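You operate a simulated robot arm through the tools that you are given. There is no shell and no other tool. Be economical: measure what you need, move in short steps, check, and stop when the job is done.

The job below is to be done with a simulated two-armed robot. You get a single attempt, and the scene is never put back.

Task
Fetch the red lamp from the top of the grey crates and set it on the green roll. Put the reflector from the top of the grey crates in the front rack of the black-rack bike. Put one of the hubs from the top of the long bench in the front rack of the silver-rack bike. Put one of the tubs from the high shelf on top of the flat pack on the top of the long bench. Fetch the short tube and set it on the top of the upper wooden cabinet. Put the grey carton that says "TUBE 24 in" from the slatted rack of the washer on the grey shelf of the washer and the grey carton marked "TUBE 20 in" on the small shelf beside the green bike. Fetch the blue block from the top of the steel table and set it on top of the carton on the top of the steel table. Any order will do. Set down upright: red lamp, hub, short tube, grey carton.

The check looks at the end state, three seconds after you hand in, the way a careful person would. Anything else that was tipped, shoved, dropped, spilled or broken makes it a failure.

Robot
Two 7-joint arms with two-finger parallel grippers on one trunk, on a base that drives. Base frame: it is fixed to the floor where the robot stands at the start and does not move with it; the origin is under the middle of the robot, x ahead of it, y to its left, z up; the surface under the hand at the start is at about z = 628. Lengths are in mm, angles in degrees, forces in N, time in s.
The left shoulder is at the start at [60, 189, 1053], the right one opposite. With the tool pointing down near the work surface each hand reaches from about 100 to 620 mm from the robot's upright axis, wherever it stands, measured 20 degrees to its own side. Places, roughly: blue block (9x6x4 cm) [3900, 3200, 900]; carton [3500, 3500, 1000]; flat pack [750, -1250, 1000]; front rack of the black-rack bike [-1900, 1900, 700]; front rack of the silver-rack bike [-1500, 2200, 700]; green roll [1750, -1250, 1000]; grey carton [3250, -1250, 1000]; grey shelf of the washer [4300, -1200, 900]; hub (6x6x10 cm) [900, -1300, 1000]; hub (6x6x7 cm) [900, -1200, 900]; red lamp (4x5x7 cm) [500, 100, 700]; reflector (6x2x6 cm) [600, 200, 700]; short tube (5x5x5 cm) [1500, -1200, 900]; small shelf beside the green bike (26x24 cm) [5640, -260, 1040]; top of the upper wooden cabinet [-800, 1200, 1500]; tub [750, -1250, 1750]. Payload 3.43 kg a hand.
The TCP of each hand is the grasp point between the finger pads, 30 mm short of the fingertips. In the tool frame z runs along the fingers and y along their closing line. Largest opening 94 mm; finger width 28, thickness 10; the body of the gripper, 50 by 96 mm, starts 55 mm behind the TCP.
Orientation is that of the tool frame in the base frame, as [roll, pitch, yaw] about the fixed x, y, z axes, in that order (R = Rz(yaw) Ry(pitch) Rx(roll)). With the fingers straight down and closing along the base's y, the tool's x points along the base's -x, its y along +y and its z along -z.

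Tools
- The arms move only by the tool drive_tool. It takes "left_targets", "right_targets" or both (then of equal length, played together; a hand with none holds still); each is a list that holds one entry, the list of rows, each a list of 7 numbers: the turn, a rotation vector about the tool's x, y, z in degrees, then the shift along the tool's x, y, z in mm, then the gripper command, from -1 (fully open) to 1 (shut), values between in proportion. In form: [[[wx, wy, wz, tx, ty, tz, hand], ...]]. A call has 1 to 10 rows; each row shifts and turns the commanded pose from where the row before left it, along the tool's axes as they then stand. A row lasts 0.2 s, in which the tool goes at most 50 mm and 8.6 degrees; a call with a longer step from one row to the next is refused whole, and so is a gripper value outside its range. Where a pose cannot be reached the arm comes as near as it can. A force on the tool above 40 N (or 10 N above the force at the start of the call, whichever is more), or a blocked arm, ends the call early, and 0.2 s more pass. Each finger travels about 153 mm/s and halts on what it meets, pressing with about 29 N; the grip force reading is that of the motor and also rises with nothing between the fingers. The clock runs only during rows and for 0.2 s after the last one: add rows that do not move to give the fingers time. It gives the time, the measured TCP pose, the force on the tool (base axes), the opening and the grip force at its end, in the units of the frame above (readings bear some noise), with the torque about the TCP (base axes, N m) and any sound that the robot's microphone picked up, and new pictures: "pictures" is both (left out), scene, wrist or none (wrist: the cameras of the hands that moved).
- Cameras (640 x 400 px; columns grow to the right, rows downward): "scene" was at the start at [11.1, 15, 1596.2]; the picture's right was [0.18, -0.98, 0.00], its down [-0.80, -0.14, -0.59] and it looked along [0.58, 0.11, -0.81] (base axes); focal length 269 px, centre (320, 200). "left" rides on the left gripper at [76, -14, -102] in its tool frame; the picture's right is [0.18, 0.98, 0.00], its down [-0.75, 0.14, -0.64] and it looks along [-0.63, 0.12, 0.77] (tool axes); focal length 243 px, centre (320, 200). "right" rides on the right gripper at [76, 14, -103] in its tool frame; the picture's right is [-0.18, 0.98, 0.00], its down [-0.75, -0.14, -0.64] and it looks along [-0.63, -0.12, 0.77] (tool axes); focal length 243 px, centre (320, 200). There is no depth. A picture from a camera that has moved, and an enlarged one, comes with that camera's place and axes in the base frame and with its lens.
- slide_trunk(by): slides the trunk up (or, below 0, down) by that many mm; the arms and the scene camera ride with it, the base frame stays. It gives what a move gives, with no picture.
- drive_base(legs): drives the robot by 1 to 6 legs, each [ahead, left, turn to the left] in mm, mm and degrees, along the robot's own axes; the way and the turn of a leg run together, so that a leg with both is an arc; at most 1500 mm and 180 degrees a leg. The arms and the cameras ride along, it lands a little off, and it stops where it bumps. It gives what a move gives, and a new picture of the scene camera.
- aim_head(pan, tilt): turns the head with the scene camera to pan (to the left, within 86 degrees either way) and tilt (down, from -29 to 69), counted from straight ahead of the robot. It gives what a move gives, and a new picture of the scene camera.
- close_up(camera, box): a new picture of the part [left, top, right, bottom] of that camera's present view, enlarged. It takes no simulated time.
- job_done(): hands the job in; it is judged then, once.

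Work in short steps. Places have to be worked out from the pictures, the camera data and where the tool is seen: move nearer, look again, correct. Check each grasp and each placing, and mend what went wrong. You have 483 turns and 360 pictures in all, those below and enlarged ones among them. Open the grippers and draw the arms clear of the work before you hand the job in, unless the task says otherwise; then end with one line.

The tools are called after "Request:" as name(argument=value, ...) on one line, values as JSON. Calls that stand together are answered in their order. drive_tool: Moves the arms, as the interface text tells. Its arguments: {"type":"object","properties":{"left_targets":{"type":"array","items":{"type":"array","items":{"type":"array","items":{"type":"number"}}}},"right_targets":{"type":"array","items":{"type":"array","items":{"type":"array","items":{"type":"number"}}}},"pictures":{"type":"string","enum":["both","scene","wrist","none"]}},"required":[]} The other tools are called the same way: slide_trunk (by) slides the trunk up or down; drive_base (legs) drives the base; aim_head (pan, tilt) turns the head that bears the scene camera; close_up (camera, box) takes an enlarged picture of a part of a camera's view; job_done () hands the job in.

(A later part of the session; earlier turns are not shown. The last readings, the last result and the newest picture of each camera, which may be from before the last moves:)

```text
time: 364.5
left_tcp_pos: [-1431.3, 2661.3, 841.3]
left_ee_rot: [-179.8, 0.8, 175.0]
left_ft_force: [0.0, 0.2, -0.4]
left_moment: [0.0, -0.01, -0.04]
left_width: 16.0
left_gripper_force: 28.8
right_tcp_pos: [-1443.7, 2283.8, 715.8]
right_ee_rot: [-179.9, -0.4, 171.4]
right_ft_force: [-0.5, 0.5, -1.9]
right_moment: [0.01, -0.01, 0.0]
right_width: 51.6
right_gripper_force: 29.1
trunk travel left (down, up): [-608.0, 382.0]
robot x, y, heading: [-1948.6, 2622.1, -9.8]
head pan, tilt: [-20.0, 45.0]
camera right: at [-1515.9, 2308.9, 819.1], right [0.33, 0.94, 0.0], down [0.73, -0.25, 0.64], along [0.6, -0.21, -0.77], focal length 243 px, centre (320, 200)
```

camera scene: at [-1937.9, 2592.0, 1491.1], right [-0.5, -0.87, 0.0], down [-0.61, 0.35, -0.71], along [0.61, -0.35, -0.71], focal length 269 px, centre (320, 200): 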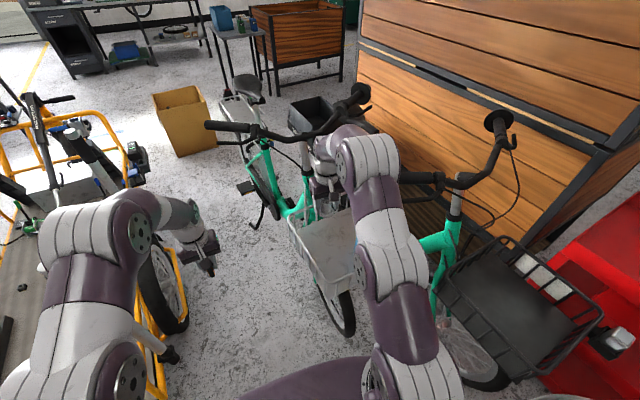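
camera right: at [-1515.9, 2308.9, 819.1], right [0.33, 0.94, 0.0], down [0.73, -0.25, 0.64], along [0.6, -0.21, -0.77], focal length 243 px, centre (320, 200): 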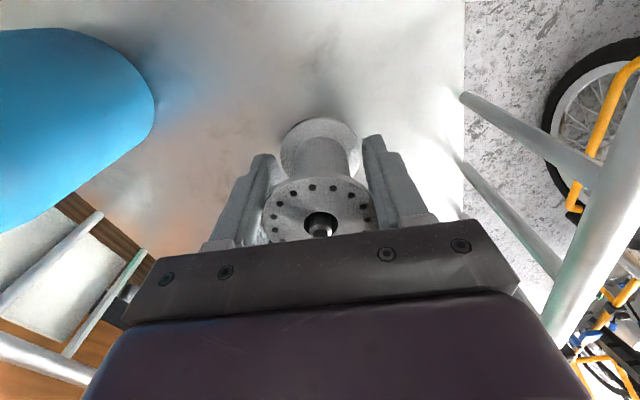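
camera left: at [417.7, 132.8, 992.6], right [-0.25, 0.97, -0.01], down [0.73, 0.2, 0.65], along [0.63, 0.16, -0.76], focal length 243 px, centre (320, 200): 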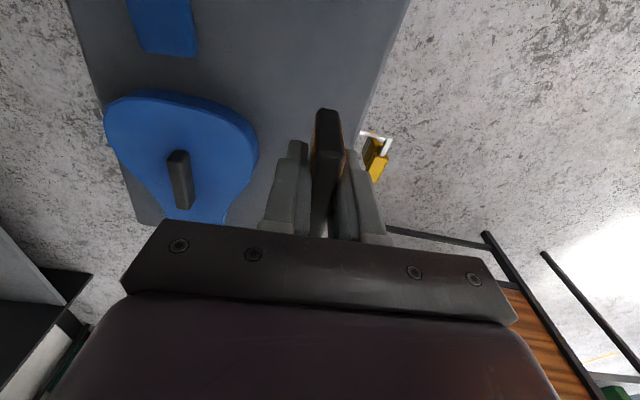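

Request:
drive_tool(right_targets=[[[0, 0, 0, 0, 0, 4, 1], [0, 0, 0, 0, 0, 0, 1]]], pictures="none")

Request:
drive_tool(right_targets=[[[0, 0, 0, 0, 0, 3, 1], [0, 0, 0, 0, 0, 0, 1]]], pictures="none")

Request:
drive_tool(right_targets=[[[0, 0, 0, 0, 0, 3, 1], [0, 0, 0, 0, 0, 0, 1]]], pictures="wrist")

```text
time: 365.1
left_tcp_pos: [-1432.3, 2660.0, 841.3]
left_ee_rot: [-180.0, 0.8, 174.9]
left_ft_force: [-0.5, 0.4, -0.7]
left_moment: [-0.02, 0.0, 0.0]
left_width: 16.5
left_gripper_force: 29.2
right_tcp_pos: [-1444.1, 2283.0, 711.5]
right_ee_rot: [-180.0, -0.3, 171.2]
right_ft_force: [0.4, -0.5, -2.0]
right_moment: [0.01, -0.03, 0.0]
right_width: 51.7
right_gripper_force: 29.0
trunk travel left (down, up): [-608.0, 382.0]
robot x, y, heading: [-1952.1, 2621.3, -9.7]
head pan, tilt: [-20.0, 45.0]
```

```text
time: 365.7
left_tcp_pos: [-1432.7, 2658.9, 842.1]
left_ee_rot: [-179.9, 0.8, 175.0]
left_ft_force: [-0.5, 0.4, 0.8]
left_moment: [-0.01, 0.0, -0.02]
left_width: 16.4
left_gripper_force: 29.3
right_tcp_pos: [-1443.0, 2283.4, 708.5]
right_ee_rot: [-179.9, -0.3, 171.3]
right_ft_force: [0.3, 0.6, -1.0]
right_moment: [0.01, 0.01, -0.01]
right_width: 51.6
right_gripper_force: 29.6
trunk travel left (down, up): [-608.0, 382.0]
robot x, y, heading: [-1952.7, 2621.9, -9.5]
head pan, tilt: [-20.0, 45.0]
```

```text
time: 366.3
left_tcp_pos: [-1432.5, 2660.8, 841.0]
left_ee_rot: [-179.9, 0.8, 175.0]
left_ft_force: [0.6, 0.2, -0.6]
left_moment: [-0.03, -0.01, 0.0]
left_width: 16.4
left_gripper_force: 29.4
right_tcp_pos: [-1444.3, 2283.1, 706.3]
right_ee_rot: [-179.9, -0.3, 171.3]
right_ft_force: [0.7, 0.5, -0.8]
right_moment: [0.0, 0.01, 0.01]
right_width: 51.5
right_gripper_force: 28.6
trunk travel left (down, up): [-608.0, 382.0]
robot x, y, heading: [-1947.9, 2616.7, -9.8]
head pan, tilt: [-20.0, 45.0]
camera right: at [-1515.9, 2308.9, 809.5], right [0.33, 0.94, 0.0], down [0.73, -0.25, 0.64], along [0.6, -0.21, -0.77], focal length 243 px, centre (320, 200)
```

right: 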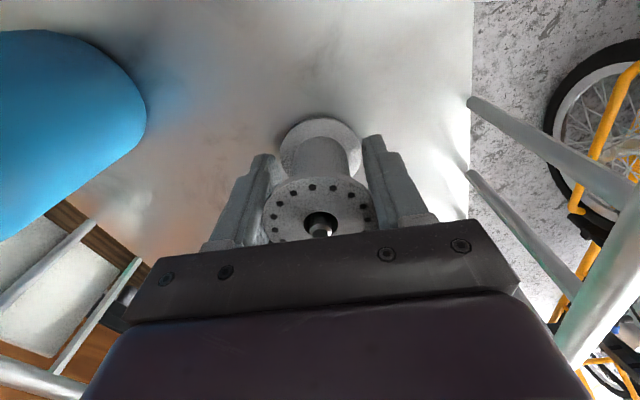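

Request:
drive_tool(right_targets=[[[0, 0, 0, 0, 0, 3, 1], [0, 0, 0, 0, 0, 0, 1]]], pictures="none")

Request:
drive_tool(right_targets=[[[0, 0, 0, 0, 0, 3, 1], [0, 0, 0, 0, 0, 0, 1]]], pictures="none")

Request:
drive_tool(right_targets=[[[0, 0, 0, 0, 0, 3, 1], [0, 0, 0, 0, 0, 0, 1]]], pictures="none")

```text
time: 366.9
left_tcp_pos: [-1432.4, 2659.7, 841.7]
left_ee_rot: [-179.9, 0.8, 174.9]
left_ft_force: [-0.1, -0.1, 0.6]
left_moment: [0.02, 0.0, -0.04]
left_width: 16.3
left_gripper_force: 28.9
right_tcp_pos: [-1444.4, 2284.5, 704.2]
right_ee_rot: [-179.9, -0.4, 171.2]
right_ft_force: [0.4, 0.0, -2.0]
right_moment: [-0.01, -0.02, -0.02]
right_width: 51.5
right_gripper_force: 29.2
trunk travel left (down, up): [-608.0, 382.0]
robot x, y, heading: [-1947.7, 2619.3, -9.6]
head pan, tilt: [-20.0, 45.0]
```

```text
time: 367.5
left_tcp_pos: [-1431.8, 2660.9, 843.2]
left_ee_rot: [-179.8, 0.8, 175.1]
left_ft_force: [-0.1, -0.1, -1.2]
left_moment: [0.01, -0.01, 0.01]
left_width: 16.3
left_gripper_force: 28.8
right_tcp_pos: [-1443.7, 2284.3, 700.7]
right_ee_rot: [-179.8, -0.3, 171.3]
right_ft_force: [0.9, -1.2, 6.4]
right_moment: [0.03, -0.19, -0.04]
right_width: 51.7
right_gripper_force: 29.1
trunk travel left (down, up): [-608.0, 382.0]
robot x, y, heading: [-1949.0, 2623.4, -9.6]
head pan, tilt: [-20.0, 45.0]
```

```text
time: 368.1
left_tcp_pos: [-1433.6, 2660.6, 841.8]
left_ee_rot: [-179.7, 0.9, 175.0]
left_ft_force: [0.5, -0.2, -0.2]
left_moment: [0.0, -0.01, 0.02]
left_width: 16.2
left_gripper_force: 28.9
right_tcp_pos: [-1443.6, 2284.6, 700.4]
right_ee_rot: [-179.9, 0.1, 171.3]
right_ft_force: [0.2, -5.5, 21.3]
right_moment: [0.06, -0.4, -0.09]
right_width: 51.8
right_gripper_force: 28.9
trunk travel left (down, up): [-608.0, 382.0]
robot x, y, heading: [-1951.4, 2618.9, -9.9]
head pan, tilt: [-20.0, 45.0]
```

Contact, floor at ≈665. Ease up 2 mm, release, and rise.

Request:
drive_tool(right_targets=[[[0, 0, 0, 0, 0, -3, 1], [0, 0, 0, 0, 0, 0, 0], [0, 0, 0, 0, 0, 0, -0.3], [0, 0, 0, 0, 0, 0, -0.5], [0, 0, 0, 0, 0, 0, -0.5], [0, 0, 0, 0, 0, -15, -0.5], [0, 0, 0, 0, 0, -35, -0.5], [0, 0, 0, 0, 0, -45, -0.5], [0, 0, 0, 0, 0, -45, -0.5], [0, 0, 0, 0, 0, -45, -0.5]]], pictures="wrist")

```text
time: 370.3
left_tcp_pos: [-1432.9, 2660.7, 840.8]
left_ee_rot: [-179.7, 0.8, 174.9]
left_ft_force: [-0.1, -0.5, -0.6]
left_moment: [0.01, -0.01, -0.01]
left_width: 16.2
left_gripper_force: 29.6
right_tcp_pos: [-1443.8, 2283.8, 886.6]
right_ee_rot: [-179.9, -0.2, 171.2]
right_ft_force: [-0.2, -0.1, -0.1]
right_moment: [-0.01, -0.01, 0.0]
right_width: 70.6
right_gripper_force: 0.0
trunk travel left (down, up): [-608.0, 382.0]
robot x, y, heading: [-1948.4, 2618.4, -9.7]
head pan, tilt: [-20.0, 45.0]
camera right: at [-1514.8, 2308.5, 990.0], right [0.33, 0.94, 0.0], down [0.73, -0.25, 0.64], along [0.6, -0.21, -0.77], focal length 243 px, centre (320, 200)
```

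right: 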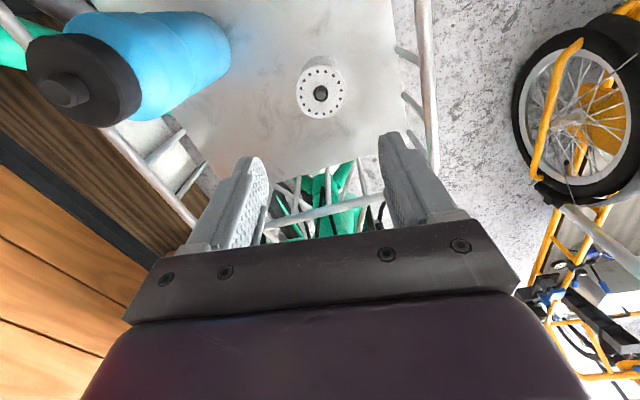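

The hub stands upright in the tray. Now the reflector: raise well above the handlebars, then turn to the black rack (interior about x -2060..-1780, y 1760..2100).

Request:
slide_trunk(by=382)

Request:
drive_base(legs=[[0, 0, -90]])

Request:
aim_head(pan=20, tilt=52)

```text
time: 374.0
left_tcp_pos: [-1431.4, 2658.9, 1223.6]
left_ee_rot: [-179.9, 0.8, 175.0]
left_ft_force: [0.4, 0.9, 0.0]
left_moment: [-0.03, -0.02, 0.02]
left_width: 16.3
left_gripper_force: 29.1
right_tcp_pos: [-1442.3, 2282.8, 1268.7]
right_ee_rot: [-179.9, -0.3, 171.3]
right_ft_force: [-0.1, 0.5, -0.3]
right_moment: [-0.03, -0.02, -0.01]
right_width: 70.5
right_gripper_force: 0.2
trunk travel left (down, up): [-990.0, 0.0]
robot x, y, heading: [-1951.7, 2623.2, -9.4]
head pan, tilt: [-20.0, 45.0]
```

```text
time: 378.2
left_tcp_pos: [-1910.8, 2104.3, 1222.9]
left_ee_rot: [-179.8, 0.7, 84.9]
left_ft_force: [0.5, 0.8, 0.0]
left_moment: [-0.02, 0.01, 0.0]
left_width: 16.4
left_gripper_force: 29.2
right_tcp_pos: [-2287.5, 2115.4, 1268.5]
right_ee_rot: [-179.9, -0.4, 81.0]
right_ft_force: [1.2, 0.7, 0.2]
right_moment: [0.01, -0.02, 0.01]
right_width: 70.4
right_gripper_force: 0.1
trunk travel left (down, up): [-990.0, 0.0]
robot x, y, heading: [-1948.7, 2621.1, -99.8]
head pan, tilt: [-20.0, 45.0]
camera scene: at [-1979.8, 2610.7, 1873.1], right [-0.87, 0.5, 0.0], down [0.35, 0.61, -0.71], along [-0.35, -0.61, -0.71], focal length 269 px, centre (320, 200)
```

scene: 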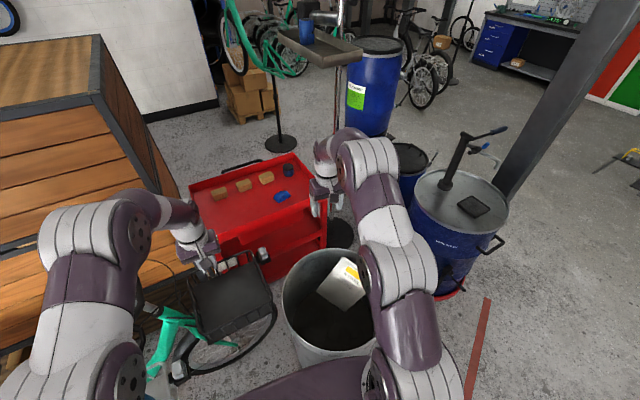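

```text
time: 379.3
left_tcp_pos: [-1911.1, 2103.1, 1223.2]
left_ee_rot: [-179.9, 0.9, 84.8]
left_ft_force: [-0.3, -0.8, 0.2]
left_moment: [0.01, -0.04, 0.02]
left_width: 16.4
left_gripper_force: 29.1
right_tcp_pos: [-2288.3, 2116.0, 1267.6]
right_ee_rot: [-179.9, -0.3, 81.2]
right_ft_force: [0.0, -0.8, 0.2]
right_moment: [0.02, -0.03, -0.02]
right_width: 70.3
right_gripper_force: 0.1
trunk travel left (down, up): [-990.0, 0.0]
robot x, y, heading: [-1950.2, 2618.5, -100.1]
head pan, tilt: [20.0, 52.0]
camera scene: at [-1926.4, 2607.2, 1863.6], right [-0.98, -0.17, 0.0], down [-0.14, 0.78, -0.62], along [0.11, -0.61, -0.79], focal length 269 px, centre (320, 200)
```

scene: 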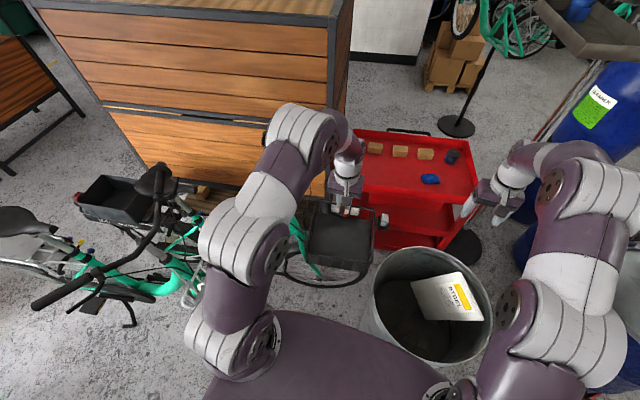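

The rack interior is centred near [-1915,1937]. I'll turn slightly and edge forward-left, keeping clear of the bin.

Request:
drive_base(legs=[[0, 0, -5], [90, 60, 0]])

Request:
drive_tool(left_targets=[[[0, 0, 0, -25, 0, 5, 1], [0, 0, 0, -30, 0, 20, 1], [0, 0, 0, 0, 0, 30, 1], [0, 0, 0, 0, 0, 0, 1]]], pictures="both")

```text
time: 381.0
left_tcp_pos: [-1924.4, 2004.2, 1225.1]
left_ee_rot: [-179.9, 0.9, 79.8]
left_ft_force: [-0.1, -0.3, -0.4]
left_moment: [-0.01, -0.02, -0.01]
left_width: 16.3
left_gripper_force: 29.3
right_tcp_pos: [-2297.4, 2048.9, 1268.1]
right_ee_rot: [-179.9, -0.3, 76.1]
right_ft_force: [-0.9, 0.1, -0.8]
right_moment: [-0.01, -0.01, 0.0]
right_width: 70.4
right_gripper_force: 0.1
trunk travel left (down, up): [-990.0, 0.0]
robot x, y, heading: [-1916.0, 2517.9, -105.2]
head pan, tilt: [20.0, 52.0]
camera scene: at [-1894.9, 2508.1, 1863.7], right [-1.0, -0.09, 0.0], down [-0.07, 0.78, -0.62], along [0.05, -0.62, -0.79], focal length 269 px, centre (320, 200)
```

scene: 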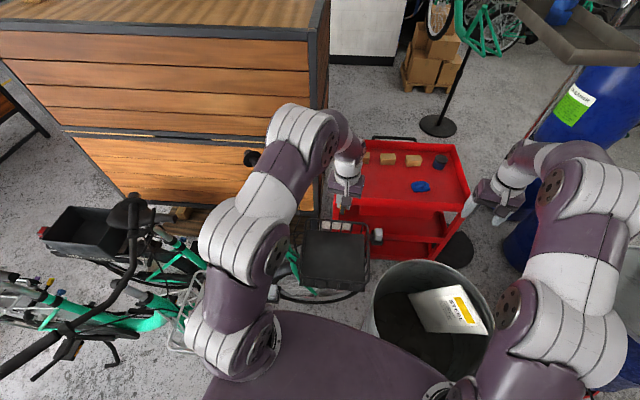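

```text
time: 382.0
left_tcp_pos: [-1930.7, 1947.3, 1170.3]
left_ee_rot: [-180.0, 0.9, 79.8]
left_ft_force: [-0.2, 0.6, 0.4]
left_moment: [-0.02, 0.03, -0.01]
left_width: 16.2
left_gripper_force: 29.4
right_tcp_pos: [-2296.5, 2045.8, 1268.9]
right_ee_rot: [-179.9, -0.3, 76.0]
right_ft_force: [-0.9, 0.3, 0.2]
right_moment: [-0.01, 0.02, -0.01]
right_width: 70.5
right_gripper_force: 0.0
trunk travel left (down, up): [-990.0, 0.0]
robot x, y, heading: [-1915.3, 2517.3, -105.0]
head pan, tilt: [20.0, 52.0]
camera scene: at [-1893.1, 2504.4, 1863.6], right [-1.0, -0.09, 0.0], down [-0.07, 0.78, -0.62], along [0.05, -0.61, -0.79], focal length 269 px, centre (320, 200)
camera left: at [-1931.4, 2025.9, 1270.3], right [1.0, 0.01, -0.01], down [0.01, -0.76, 0.65], along [0.0, -0.65, -0.76], focal length 243 px, centre (320, 200)
```

scene: 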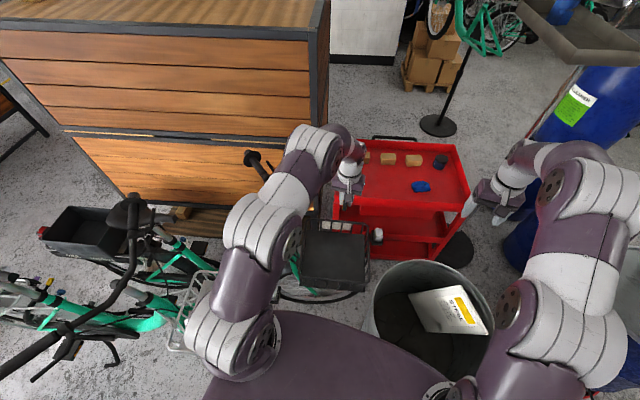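
left: 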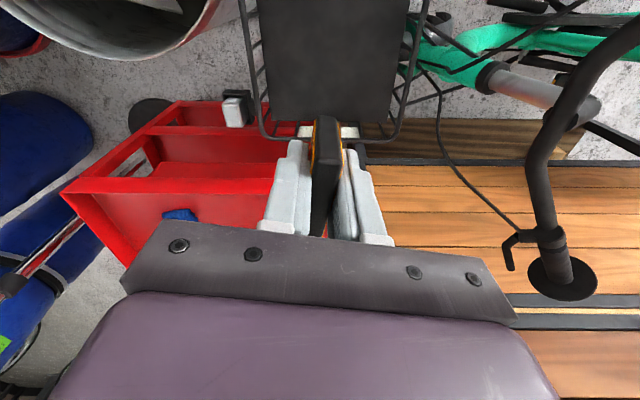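

The reflector is centred above the rack. I'll lower by trunk 250, then by arm.

Request:
slide_trunk(by=-250)

Request:
drive_tool(left_targets=[[[0, 0, 0, 0, 0, 25, 1], [0, 0, 0, 0, 0, 35, 1], [0, 0, 0, 0, 0, 30, 1], [0, 0, 0, 0, 0, 10, 1], [0, 0, 0, 0, 0, 0, 1]]], pictures="both")

```text
time: 384.6
left_tcp_pos: [-1932.4, 1945.8, 918.6]
left_ee_rot: [-179.9, 0.8, 79.7]
left_ft_force: [0.2, -0.6, -0.2]
left_moment: [0.0, -0.01, 0.02]
left_width: 16.2
left_gripper_force: 29.1
right_tcp_pos: [-2295.6, 2045.7, 1018.4]
right_ee_rot: [-179.8, -0.3, 76.1]
right_ft_force: [0.1, -0.6, -0.3]
right_moment: [0.0, -0.04, -0.02]
right_width: 70.6
right_gripper_force: 0.1
trunk travel left (down, up): [-740.0, 250.0]
robot x, y, heading: [-1913.6, 2518.1, -104.9]
head pan, tilt: [20.0, 52.0]
```

```text
time: 385.8
left_tcp_pos: [-1933.3, 1944.1, 818.7]
left_ee_rot: [-180.0, 0.8, 79.8]
left_ft_force: [-0.5, 0.0, 0.1]
left_moment: [-0.01, 0.01, 0.02]
left_width: 16.3
left_gripper_force: 29.1
right_tcp_pos: [-2295.8, 2045.9, 1018.2]
right_ee_rot: [-179.9, -0.5, 76.1]
right_ft_force: [0.5, 0.1, 0.4]
right_moment: [0.02, 0.02, -0.01]
right_width: 70.5
right_gripper_force: 0.1
trunk travel left (down, up): [-740.0, 250.0]
robot x, y, heading: [-1912.2, 2521.1, -105.1]
head pan, tilt: [20.0, 52.0]
camera scene: at [-1893.4, 2503.4, 1613.6], right [-1.0, -0.09, 0.0], down [-0.07, 0.79, -0.62], along [0.05, -0.61, -0.79], focal length 269 px, centre (320, 200)
camera left: at [-1932.3, 2023.8, 919.8], right [1.0, 0.01, -0.01], down [0.01, -0.76, 0.65], along [0.0, -0.65, -0.76], focal length 243 px, centre (320, 200)
```

scene: 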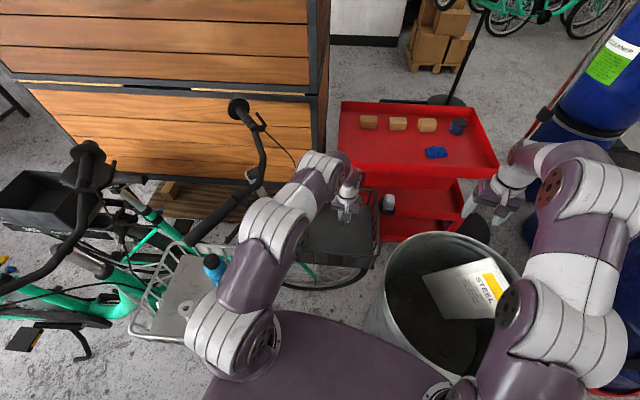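
left: 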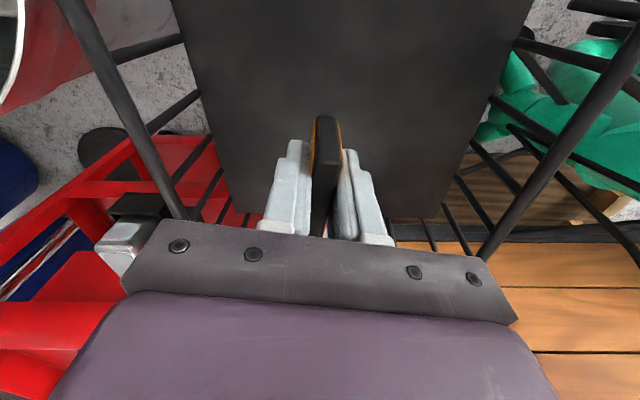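

Request:
drive_tool(left_targets=[[[0, 0, 0, 0, 0, 25, 1], [0, 0, 0, 0, 0, 30, 1], [0, 0, 0, 0, 0, 25, 1], [0, 0, 0, 0, 0, 10, 1], [0, 0, 0, 0, 0, 0, 1]]], pictures="wrist")

Request:
drive_tool(left_targets=[[[0, 0, 0, 0, 0, 4, 1], [0, 0, 0, 0, 0, 0, 1]]], pictures="none")

Request:
drive_tool(left_targets=[[[0, 0, 0, 0, 0, 4, 1], [0, 0, 0, 0, 0, 0, 1]]], pictures="none")

```text
time: 387.0
left_tcp_pos: [-1930.8, 1942.4, 729.6]
left_ee_rot: [-179.9, 0.8, 79.8]
left_ft_force: [0.7, -0.7, -0.3]
left_moment: [-0.01, 0.02, -0.02]
left_width: 16.4
left_gripper_force: 29.1
right_tcp_pos: [-2295.6, 2046.2, 1018.8]
right_ee_rot: [-179.9, -0.2, 76.0]
right_ft_force: [-0.6, -0.4, -0.1]
right_moment: [0.0, -0.03, 0.01]
right_width: 70.3
right_gripper_force: 0.0
trunk travel left (down, up): [-740.0, 250.0]
robot x, y, heading: [-1915.3, 2520.7, -104.8]
head pan, tilt: [20.0, 52.0]
camera left: at [-1932.1, 2022.8, 830.5], right [1.0, 0.01, 0.0], down [0.01, -0.76, 0.65], along [0.0, -0.65, -0.76], focal length 243 px, centre (320, 200)
```

left: 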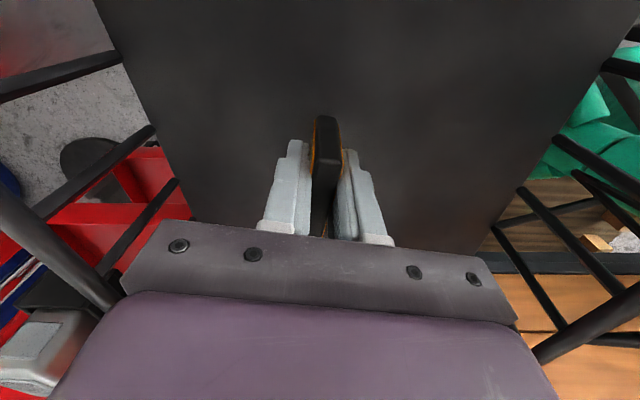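

```text
time: 387.6
left_tcp_pos: [-1931.8, 1943.0, 725.4]
left_ee_rot: [-179.9, 0.8, 79.8]
left_ft_force: [0.3, 0.0, 0.5]
left_moment: [0.03, -0.01, 0.01]
left_width: 16.1
left_gripper_force: 29.3
right_tcp_pos: [-2295.5, 2046.2, 1018.6]
right_ee_rot: [-180.0, -0.3, 76.1]
right_ft_force: [-0.5, 0.3, -0.6]
right_moment: [-0.01, 0.0, -0.02]
right_width: 70.2
right_gripper_force: 0.1
trunk travel left (down, up): [-740.0, 250.0]
robot x, y, heading: [-1910.4, 2517.9, -105.2]
head pan, tilt: [20.0, 52.0]
```

```text
time: 388.2
left_tcp_pos: [-1932.2, 1943.6, 721.4]
left_ee_rot: [-179.8, 0.8, 79.8]
left_ft_force: [-0.7, -0.3, -0.7]
left_moment: [0.06, 0.01, 0.02]
left_width: 16.3
left_gripper_force: 28.3
right_tcp_pos: [-2296.0, 2045.5, 1018.1]
right_ee_rot: [-179.9, -0.3, 76.1]
right_ft_force: [-1.0, -0.1, 0.7]
right_moment: [0.02, 0.0, 0.0]
right_width: 70.4
right_gripper_force: 0.0
trunk travel left (down, up): [-740.0, 250.0]
robot x, y, heading: [-1916.5, 2518.0, -105.2]
head pan, tilt: [20.0, 52.0]
```

Request:
drive_tool(left_targets=[[[0, 0, 0, 0, 0, 5, 1], [0, 0, 0, 0, 0, 5, 1], [0, 0, 0, 0, 0, 0, 1]]], pictures="none")

Request:
drive_tool(left_targets=[[[0, 0, 0, 0, 0, 3, 1], [0, 0, 0, 0, 0, 0, 1]]], pictures="none")

Request:
drive_tool(left_targets=[[[0, 0, 0, 0, 0, 3, 1], [0, 0, 0, 0, 0, 0, 1]]], pictures="none")

```text
time: 389.0
left_tcp_pos: [-1932.6, 1942.3, 709.8]
left_ee_rot: [-179.9, 0.8, 79.9]
left_ft_force: [-0.3, -0.5, -0.1]
left_moment: [0.0, -0.02, -0.04]
left_width: 16.1
left_gripper_force: 29.4
right_tcp_pos: [-2296.8, 2046.4, 1017.5]
right_ee_rot: [-179.9, -0.2, 76.1]
right_ft_force: [0.3, -1.4, -0.6]
right_moment: [0.0, 0.01, -0.03]
right_width: 70.3
right_gripper_force: 0.1
trunk travel left (down, up): [-740.0, 250.0]
robot x, y, heading: [-1913.6, 2517.7, -105.2]
head pan, tilt: [20.0, 52.0]
```

```text
time: 389.6
left_tcp_pos: [-1933.3, 1942.6, 708.2]
left_ee_rot: [180.0, 0.8, 79.7]
left_ft_force: [0.3, -0.5, -0.2]
left_moment: [0.01, 0.0, 0.01]
left_width: 16.6
left_gripper_force: 28.5
right_tcp_pos: [-2295.6, 2046.6, 1018.1]
right_ee_rot: [-179.9, -0.4, 76.1]
right_ft_force: [-0.8, 0.0, 0.2]
right_moment: [-0.01, -0.03, -0.02]
right_width: 70.5
right_gripper_force: 0.1
trunk travel left (down, up): [-740.0, 250.0]
robot x, y, heading: [-1912.4, 2519.2, -105.1]
head pan, tilt: [20.0, 52.0]
```

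```text
time: 390.2
left_tcp_pos: [-1932.5, 1943.4, 705.6]
left_ee_rot: [-179.9, 0.8, 79.8]
left_ft_force: [-0.5, 0.0, -0.1]
left_moment: [0.0, -0.02, -0.01]
left_width: 16.4
left_gripper_force: 29.1
right_tcp_pos: [-2296.4, 2045.8, 1017.7]
right_ee_rot: [-179.8, -0.2, 76.1]
right_ft_force: [0.3, -1.0, -0.6]
right_moment: [0.02, 0.01, 0.02]
right_width: 70.7
right_gripper_force: 0.1
trunk travel left (down, up): [-740.0, 250.0]
robot x, y, heading: [-1916.7, 2516.9, -105.2]
head pan, tilt: [20.0, 52.0]
```

Request:
drive_tool(left_targets=[[[0, 0, 0, 0, 0, 3, 1], [0, 0, 0, 0, 0, 0, 1]]], pictures="none")

Request:
drive_tool(left_targets=[[[0, 0, 0, 0, 0, 2, 1], [0, 0, 0, 0, 0, 0, 1]]], pictures="wrist")

```text
time: 390.8
left_tcp_pos: [-1932.7, 1944.5, 701.9]
left_ee_rot: [-179.8, 0.8, 79.8]
left_ft_force: [0.8, -1.0, -0.1]
left_moment: [0.0, 0.01, 0.01]
left_width: 16.3
left_gripper_force: 29.2
right_tcp_pos: [-2295.3, 2045.3, 1018.2]
right_ee_rot: [-179.9, -0.3, 76.1]
right_ft_force: [0.0, 0.2, 0.1]
right_moment: [-0.01, -0.02, 0.04]
right_width: 70.4
right_gripper_force: 0.1
trunk travel left (down, up): [-740.0, 250.0]
robot x, y, heading: [-1918.3, 2519.1, -105.1]
head pan, tilt: [20.0, 52.0]
```

```text
time: 391.4
left_tcp_pos: [-1932.6, 1943.6, 702.5]
left_ee_rot: [-179.8, 0.9, 79.8]
left_ft_force: [-0.5, 1.9, 10.8]
left_moment: [0.27, -0.1, 0.0]
left_width: 16.1
left_gripper_force: 29.2
right_tcp_pos: [-2295.4, 2047.0, 1019.2]
right_ee_rot: [180.0, -0.2, 76.1]
right_ft_force: [-0.4, 0.9, -0.2]
right_moment: [-0.03, 0.01, 0.0]
right_width: 70.6
right_gripper_force: 0.1
trunk travel left (down, up): [-740.0, 250.0]
robot x, y, heading: [-1912.4, 2520.2, -105.0]
head pan, tilt: [20.0, 52.0]
camera left: at [-1933.0, 2022.8, 802.3], right [1.0, 0.01, -0.01], down [0.01, -0.76, 0.65], along [0.0, -0.65, -0.76], focal length 243 px, centre (320, 200)
```

left: 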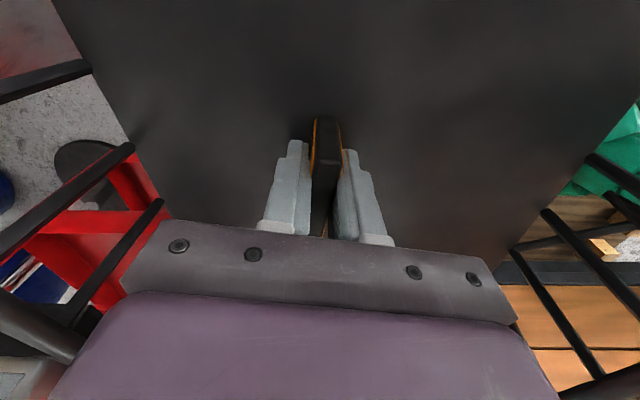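

Contact. Relieve, release a little and rise.

Request:
drive_tool(left_targets=[[[0, 0, 0, 0, 0, -2, 1], [0, 0, 0, 0, 0, 0, 0.5], [0, 0, 0, 0, 0, 0, 0.2], [0, 0, 0, 0, 0, 0, 0], [0, 0, 0, 0, 0, -15, 0], [0, 0, 0, 0, 0, -35, 0], [0, 0, 0, 0, 0, -45, 0], [0, 0, 0, 0, 0, -45, 0], [0, 0, 0, 0, 0, -45, 0]]], pictures="wrist")

```text
time: 393.4
left_tcp_pos: [-1931.3, 1946.0, 888.7]
left_ee_rot: [-179.8, 0.8, 79.9]
left_ft_force: [0.0, -0.3, 1.0]
left_moment: [-0.03, 0.02, -0.01]
left_width: 47.0
left_gripper_force: 0.1
right_tcp_pos: [-2294.8, 2045.6, 1019.1]
right_ee_rot: [-179.9, -0.3, 76.2]
right_ft_force: [1.0, 0.6, 0.7]
right_moment: [-0.01, 0.0, 0.02]
right_width: 70.7
right_gripper_force: 0.0
trunk travel left (down, up): [-740.0, 250.0]
robot x, y, heading: [-1915.6, 2520.8, -104.8]
head pan, tilt: [20.0, 52.0]
camera left: at [-1931.6, 2025.4, 989.9], right [1.0, 0.01, 0.0], down [0.01, -0.76, 0.65], along [0.0, -0.65, -0.76], focal length 243 px, centre (320, 200)
```

left: 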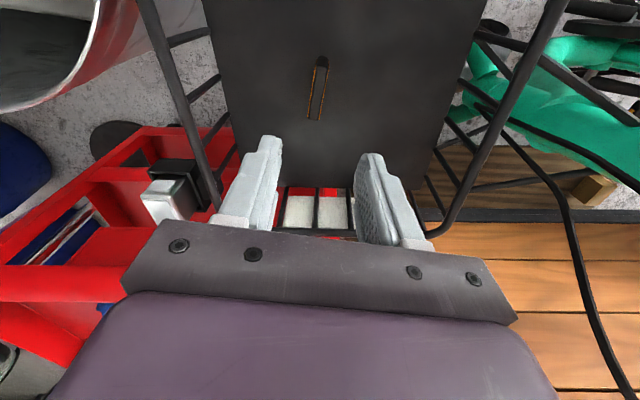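

The reflector stands in the black rack. Next: raise, retreat north the way I came, and head east to the steel table.

Request:
slide_trunk(by=250)

Request:
drive_base(legs=[[0, 0, 15], [-350, -120, 0], [-1200, 0, 0], [-1150, 0, 0]])

Request:
drive_base(legs=[[0, 0, 90], [1500, 0, 0], [1500, 0, 0]])

Request:
aim_head(pan=-25, tilt=22)

```text
time: 396.0
left_tcp_pos: [-1930.8, 1944.9, 1137.6]
left_ee_rot: [-179.8, 0.8, 79.8]
left_ft_force: [-0.1, -0.9, -0.5]
left_moment: [-0.01, -0.01, -0.02]
left_width: 47.0
left_gripper_force: 0.1
right_tcp_pos: [-2296.6, 2044.6, 1267.4]
right_ee_rot: [-179.9, -0.4, 76.0]
right_ft_force: [0.2, 0.7, 0.3]
right_moment: [0.01, 0.01, -0.01]
right_width: 70.6
right_gripper_force: 0.1
trunk travel left (down, up): [-990.0, 0.0]
robot x, y, heading: [-1915.1, 2517.6, -105.0]
head pan, tilt: [20.0, 52.0]
```

```text
time: 410.4
left_tcp_pos: [-1902.8, 4665.9, 1138.1]
left_ee_rot: [-179.9, 0.7, 94.5]
left_ft_force: [-0.2, 0.1, -0.3]
left_moment: [0.01, 0.01, -0.03]
left_width: 47.1
left_gripper_force: 0.0
right_tcp_pos: [-2281.9, 4670.2, 1266.6]
right_ee_rot: [-179.9, -0.4, 90.9]
right_ft_force: [0.0, -0.7, 0.1]
right_moment: [0.0, 0.0, 0.0]
right_width: 70.4
right_gripper_force: 0.1
trunk travel left (down, up): [-990.0, 0.0]
robot x, y, heading: [-2030.9, 5224.8, -90.0]
head pan, tilt: [20.0, 52.0]
camera scene: at [-2007.5, 5215.6, 1863.5], right [-0.94, -0.34, 0.0], down [-0.27, 0.74, -0.62], along [0.21, -0.58, -0.79], focal length 269 px, centre (320, 200)
```

scene: 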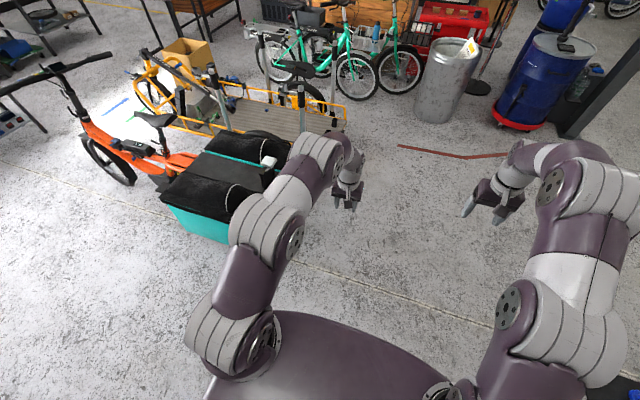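

```text
time: 428.7
left_tcp_pos: [1537.5, 5326.6, 1137.7]
left_ee_rot: [-179.9, 0.8, -175.9]
left_ft_force: [-0.2, 0.4, -0.2]
left_moment: [-0.01, -0.02, 0.03]
left_width: 47.0
left_gripper_force: 0.0
right_tcp_pos: [1530.1, 4949.1, 1268.4]
right_ee_rot: [-179.8, -0.3, -179.6]
right_ft_force: [0.2, 0.1, -0.5]
right_moment: [-0.02, 0.05, 0.0]
right_width: 70.6
right_gripper_force: 0.0
trunk travel left (down, up): [-990.0, 0.0]
robot x, y, heading: [980.0, 5203.2, -0.7]
head pan, tilt: [20.0, 52.0]
camera scene: at [987.6, 5229.8, 1863.6], right [0.33, -0.94, 0.0], down [-0.74, -0.26, -0.62], along [0.58, 0.2, -0.79], focal length 269 px, centre (320, 200)
```

scene: 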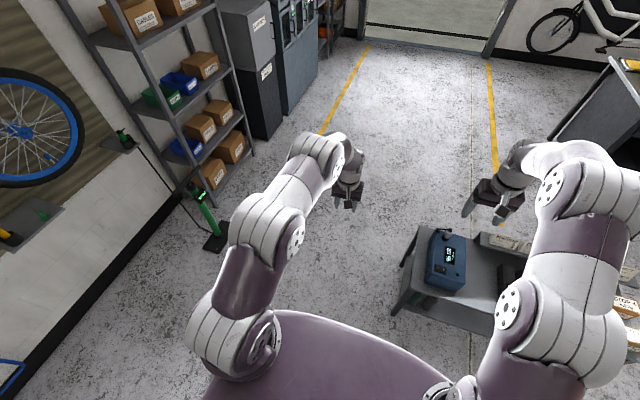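

```text
time: 429.8
left_tcp_pos: [1537.3, 5327.1, 1138.8]
left_ee_rot: [-179.9, 0.8, -175.9]
left_ft_force: [-0.5, -0.3, 0.3]
left_moment: [0.02, -0.01, -0.03]
left_width: 46.9
left_gripper_force: 0.1
right_tcp_pos: [1530.9, 4948.3, 1267.9]
right_ee_rot: [-179.9, -0.3, -179.6]
right_ft_force: [0.2, -0.1, -0.1]
right_moment: [0.03, 0.02, 0.0]
right_width: 70.5
right_gripper_force: 0.1
trunk travel left (down, up): [-990.0, 0.0]
robot x, y, heading: [977.0, 5203.4, -0.6]
head pan, tilt: [-25.0, 22.0]
camera scene: at [1000.9, 5164.8, 1908.5], right [-0.43, -0.9, 0.0], down [-0.34, 0.16, -0.93], along [0.84, -0.4, -0.38], focal length 269 px, centre (320, 200)
```

scene: 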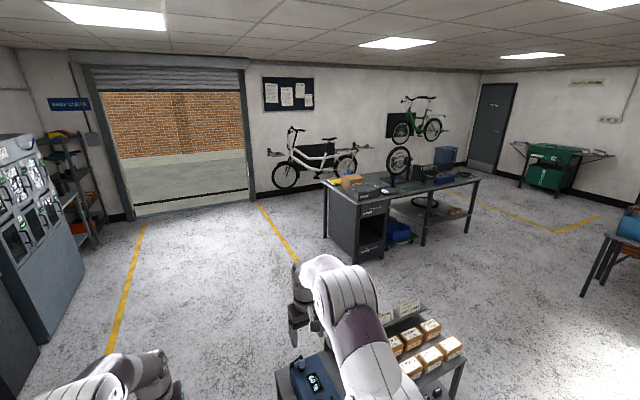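

I'll drive round the low table toward the north end of the steel table.

Request:
drive_base(legs=[[0, 230, 0], [1500, 0, 0], [800, 0, 0], [0, 0, -90], [850, 0, 0]])

Request:
aim_head(pan=0, tilt=30)

Request:
close_up(camera="scene", box=[160, 80, 480, 280])

```text
time: 450.3
left_tcp_pos: [3391.8, 3984.1, 1137.8]
left_ee_rot: [-179.9, 0.8, 94.3]
left_ft_force: [0.1, 1.1, -0.6]
left_moment: [-0.03, -0.01, 0.0]
left_width: 47.1
left_gripper_force: 0.1
right_tcp_pos: [3013.4, 3989.4, 1268.6]
right_ee_rot: [-180.0, -0.3, 90.6]
right_ft_force: [0.0, 0.5, -0.4]
right_moment: [0.01, 0.02, 0.0]
right_width: 70.6
right_gripper_force: 0.0
trunk travel left (down, up): [-990.0, 0.0]
robot x, y, heading: [3264.4, 4541.9, -90.5]
head pan, tilt: [-25.0, 22.0]
camera scene: at [3224.1, 4521.1, 1908.6], right [-0.9, 0.43, 0.0], down [0.16, 0.34, -0.93], along [-0.4, -0.84, -0.37], focal length 269 px, centre (320, 200)
```

scene: 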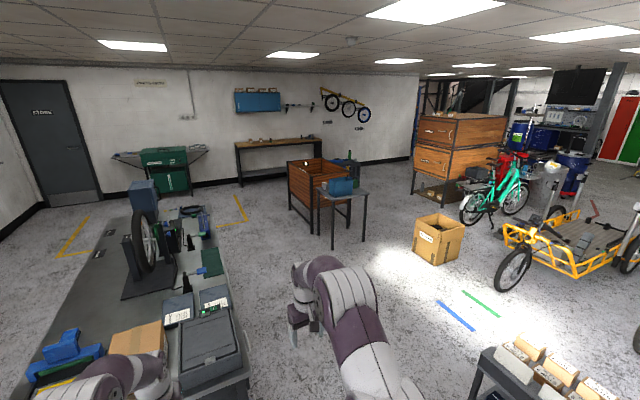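

```text
time: 451.2
left_tcp_pos: [3390.6, 3982.6, 1137.4]
left_ee_rot: [-179.9, 0.8, 94.3]
left_ft_force: [0.3, 0.5, 0.4]
left_moment: [-0.03, 0.0, 0.02]
left_width: 46.9
left_gripper_force: 0.0
right_tcp_pos: [3013.8, 3988.4, 1269.0]
right_ee_rot: [-179.9, -0.4, 90.8]
right_ft_force: [-0.7, 0.4, -0.2]
right_moment: [0.0, 0.0, -0.02]
right_width: 70.3
right_gripper_force: 0.0
trunk travel left (down, up): [-990.0, 0.0]
robot x, y, heading: [3267.1, 4539.8, -90.4]
head pan, tilt: [0.0, 30.0]
camera scene: at [3263.1, 4512.6, 1895.8], right [-1.0, 0.01, 0.0], down [0.0, 0.5, -0.87], along [-0.01, -0.87, -0.5], focal length 269 px, centre (320, 200)
```

scene: 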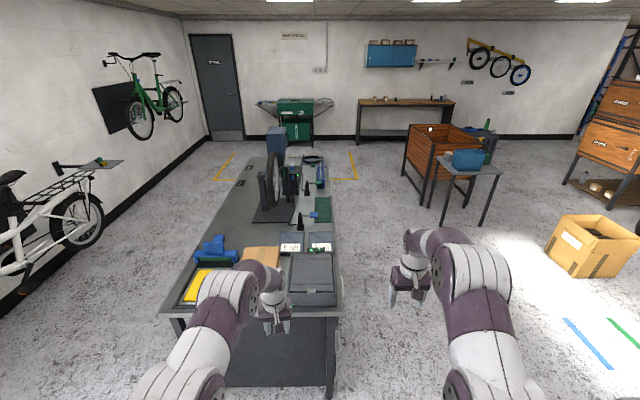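

```text
2.00 times, centred on (320, 180) of scene
camera zoom: at [3263.1, 4512.6, 1895.8], right [-1.0, 0.01, 0.0], down [0.0, 0.5, -0.87], along [-0.01, -0.87, -0.5], focal length 537 px, centre (320, 240)
```

zoom: 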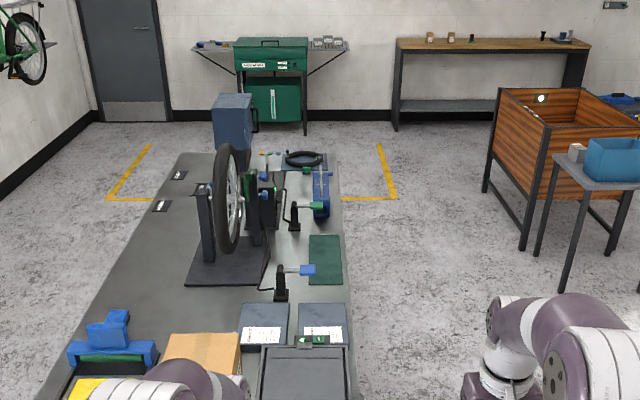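

The table top spans x≈3165–3920, y≈1840–3750. I'll look down-left to find the blue block.

Request:
drive_base(legs=[[200, 0, 0]])

Request:
aim_head(pan=22, tilt=40)

Request:
close_up(camera="scene", box=[180, 60, 480, 250])

```text
time: 452.8
left_tcp_pos: [3387.4, 3785.8, 1139.5]
left_ee_rot: [-179.9, 1.0, 94.2]
left_ft_force: [-0.3, -0.3, -0.1]
left_moment: [-0.03, 0.0, 0.01]
left_width: 46.8
left_gripper_force: 0.1
right_tcp_pos: [3010.7, 3792.7, 1270.7]
right_ee_rot: [-179.9, -0.1, 90.4]
right_ft_force: [-0.2, -0.7, -0.2]
right_moment: [-0.04, 0.06, 0.0]
right_width: 70.5
right_gripper_force: 0.1
trunk travel left (down, up): [-990.0, 0.0]
robot x, y, heading: [3260.2, 4341.1, -90.7]
head pan, tilt: [0.0, 30.0]
camera scene: at [3261.4, 4319.0, 1895.9], right [-1.0, 0.01, 0.0], down [0.01, 0.5, -0.87], along [-0.01, -0.87, -0.5], focal length 269 px, centre (320, 200)
```

scene: 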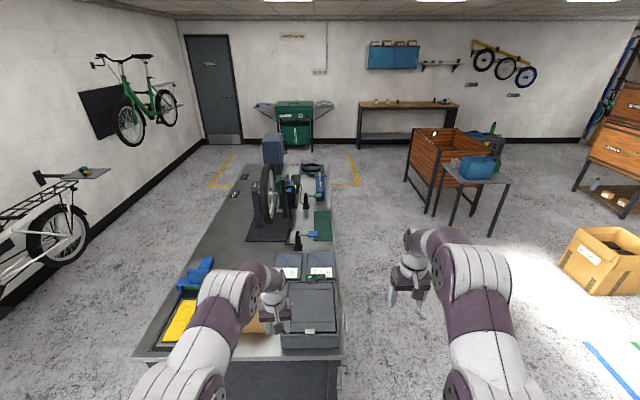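

```text
time: 453.7
left_tcp_pos: [3389.0, 3781.6, 1137.0]
left_ee_rot: [-179.9, 0.7, 94.2]
left_ft_force: [-0.6, -0.1, -0.4]
left_moment: [0.02, -0.04, 0.02]
left_width: 47.1
left_gripper_force: 0.1
right_tcp_pos: [3010.6, 3788.1, 1266.7]
right_ee_rot: [-179.9, -0.3, 90.5]
right_ft_force: [0.1, 0.4, 0.5]
right_moment: [0.03, 0.02, 0.02]
right_width: 70.5
right_gripper_force: 0.1
trunk travel left (down, up): [-990.0, 0.0]
robot x, y, heading: [3262.3, 4340.5, -90.9]
head pan, tilt: [22.0, 40.0]
camera scene: at [3293.2, 4322.5, 1880.4], right [-0.93, -0.36, 0.0], down [-0.23, 0.6, -0.77], along [0.28, -0.71, -0.64], focal length 269 px, centre (320, 200)
```

scene: 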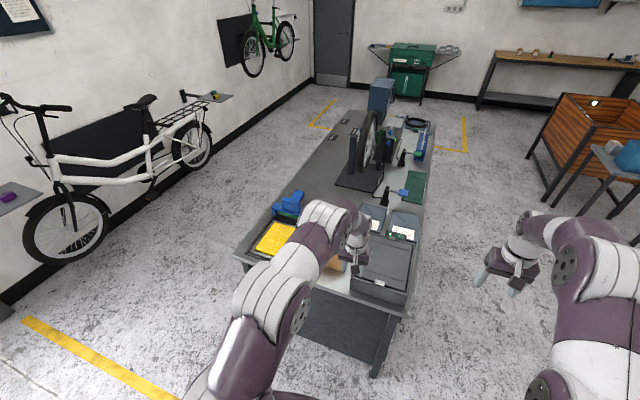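

```text
2.11 times, centred on (330, 155) of scene
camera zoom: at [3293.2, 4322.5, 1880.4], right [-0.93, -0.36, 0.0], down [-0.23, 0.6, -0.77], along [0.28, -0.71, -0.64], focal length 565 px, centre (299, 295)
```

zoom: 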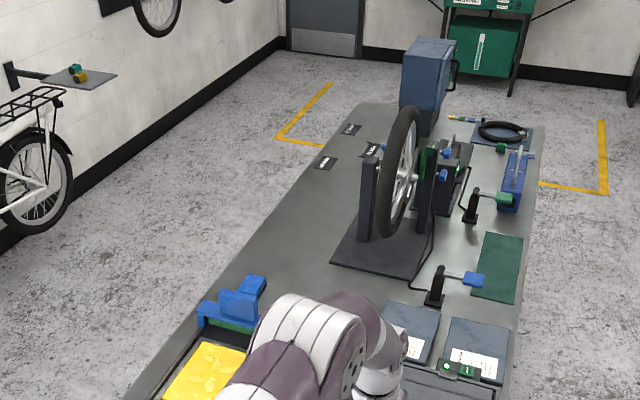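

There's a blue stack near [3800,3400]. I'll move east to view it better.

Request:
drive_base(legs=[[0, 480, 0]])

Request:
aim_head(pan=0, tilt=45)

Request:
close_up(camera="scene", box=[240, 60, 480, 260])

```text
time: 456.5
left_tcp_pos: [3863.4, 3777.7, 1138.5]
left_ee_rot: [-179.8, 0.8, 94.4]
left_ft_force: [-0.4, 0.0, 0.1]
left_moment: [-0.01, 0.0, 0.03]
left_width: 47.1
left_gripper_force: 0.1
right_tcp_pos: [3485.5, 3783.9, 1268.8]
right_ee_rot: [179.9, -0.4, 90.6]
right_ft_force: [-1.1, 0.2, 0.2]
right_moment: [0.0, 0.01, -0.02]
right_width: 70.4
right_gripper_force: 0.1
trunk travel left (down, up): [-990.0, 0.0]
robot x, y, heading: [3737.0, 4333.3, -90.6]
head pan, tilt: [22.0, 40.0]
camera scene: at [3766.0, 4320.3, 1880.4], right [-0.93, -0.37, 0.0], down [-0.23, 0.6, -0.77], along [0.28, -0.71, -0.64], focal length 269 px, centre (320, 200)
```

scene: 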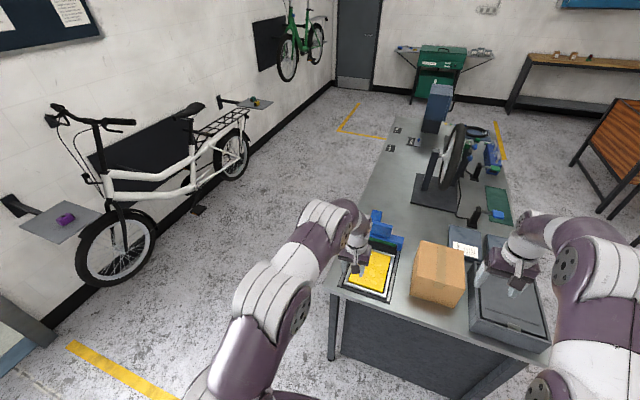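

```text
time: 457.4
left_tcp_pos: [3865.4, 3777.9, 1138.5]
left_ee_rot: [-179.8, 0.8, 94.3]
left_ft_force: [-0.3, 0.6, -0.1]
left_moment: [0.01, -0.04, 0.01]
left_width: 47.0
left_gripper_force: 0.0
right_tcp_pos: [3487.1, 3783.4, 1268.4]
right_ee_rot: [-179.9, -0.4, 90.6]
right_ft_force: [-0.8, 0.3, 0.4]
right_moment: [0.0, 0.0, -0.02]
right_width: 70.5
right_gripper_force: 0.0
trunk travel left (down, up): [-990.0, 0.0]
robot x, y, heading: [3737.1, 4335.8, -90.3]
head pan, tilt: [0.0, 45.0]
camera scene: at [3737.5, 4318.0, 1873.1], right [-1.0, 0.01, 0.0], down [0.01, 0.71, -0.71], along [-0.01, -0.71, -0.71], focal length 269 px, centre (320, 200)
```

scene: 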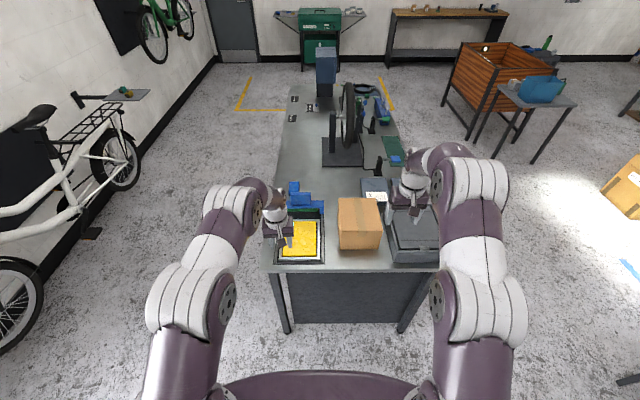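

```text
2.00 times, centred on (360, 160) of scene
camera zoom: at [3737.5, 4318.0, 1873.1], right [-1.0, 0.01, 0.0], down [0.01, 0.71, -0.71], along [-0.01, -0.71, -0.71], focal length 537 px, centre (240, 280)
```

zoom: 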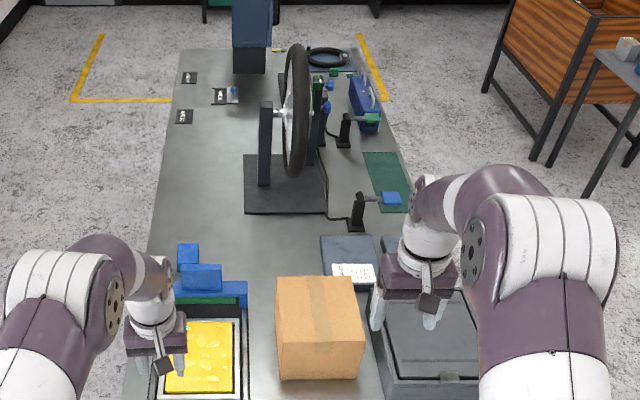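

The blue block seems to be at about [3859,3271]. I'll move forward to see it with the left wrist camera.

Request:
drive_base(legs=[[200, 0, 0]])

Request:
drive_tool(left_targets=[[[0, 0, 0, -20, 0, 0, -0.5], [0, 0, 0, -20, 0, 0, -0.5], [0, 0, 0, 0, 0, 0, -0.5]]], pictures="wrist")

```text
time: 459.0
left_tcp_pos: [3862.1, 3580.8, 1140.2]
left_ee_rot: [-179.9, 0.9, 94.3]
left_ft_force: [-0.6, 0.1, 0.2]
left_moment: [0.0, 0.03, 0.0]
left_width: 47.0
left_gripper_force: 0.1
right_tcp_pos: [3484.9, 3588.2, 1269.8]
right_ee_rot: [-179.9, 0.0, 90.6]
right_ft_force: [-0.3, -0.3, 1.1]
right_moment: [-0.08, -0.05, 0.02]
right_width: 70.6
right_gripper_force: 0.1
trunk travel left (down, up): [-990.0, 0.0]
robot x, y, heading: [3732.2, 4134.8, -90.7]
head pan, tilt: [0.0, 45.0]
camera scene: at [3734.7, 4123.3, 1873.3], right [-1.0, 0.01, 0.0], down [0.01, 0.7, -0.71], along [-0.01, -0.71, -0.7], focal length 269 px, centre (320, 200)
```

scene: 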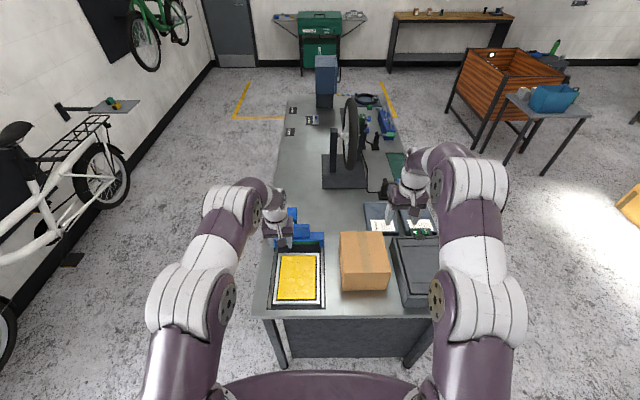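

```text
time: 459.8
left_tcp_pos: [3866.2, 3537.9, 1138.9]
left_ee_rot: [-179.9, 0.8, 94.2]
left_ft_force: [-0.5, -0.1, 0.6]
left_moment: [-0.01, -0.01, 0.03]
left_width: 70.5
left_gripper_force: 0.0
right_tcp_pos: [3483.9, 3582.9, 1269.5]
right_ee_rot: [180.0, -0.3, 90.7]
right_ft_force: [0.1, 0.8, 0.5]
right_moment: [0.02, 0.01, 0.01]
right_width: 70.7
right_gripper_force: 0.1
trunk travel left (down, up): [-990.0, 0.0]
robot x, y, heading: [3736.2, 4136.8, -90.5]
head pan, tilt: [0.0, 45.0]
camera left: at [3846.2, 3614.5, 1239.4], right [0.97, 0.26, 0.0], down [0.2, -0.73, 0.65], along [0.16, -0.63, -0.76], focal length 243 px, centre (320, 200)
```

left: 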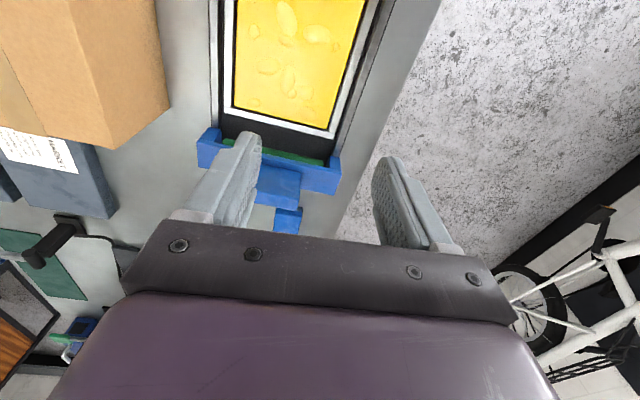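

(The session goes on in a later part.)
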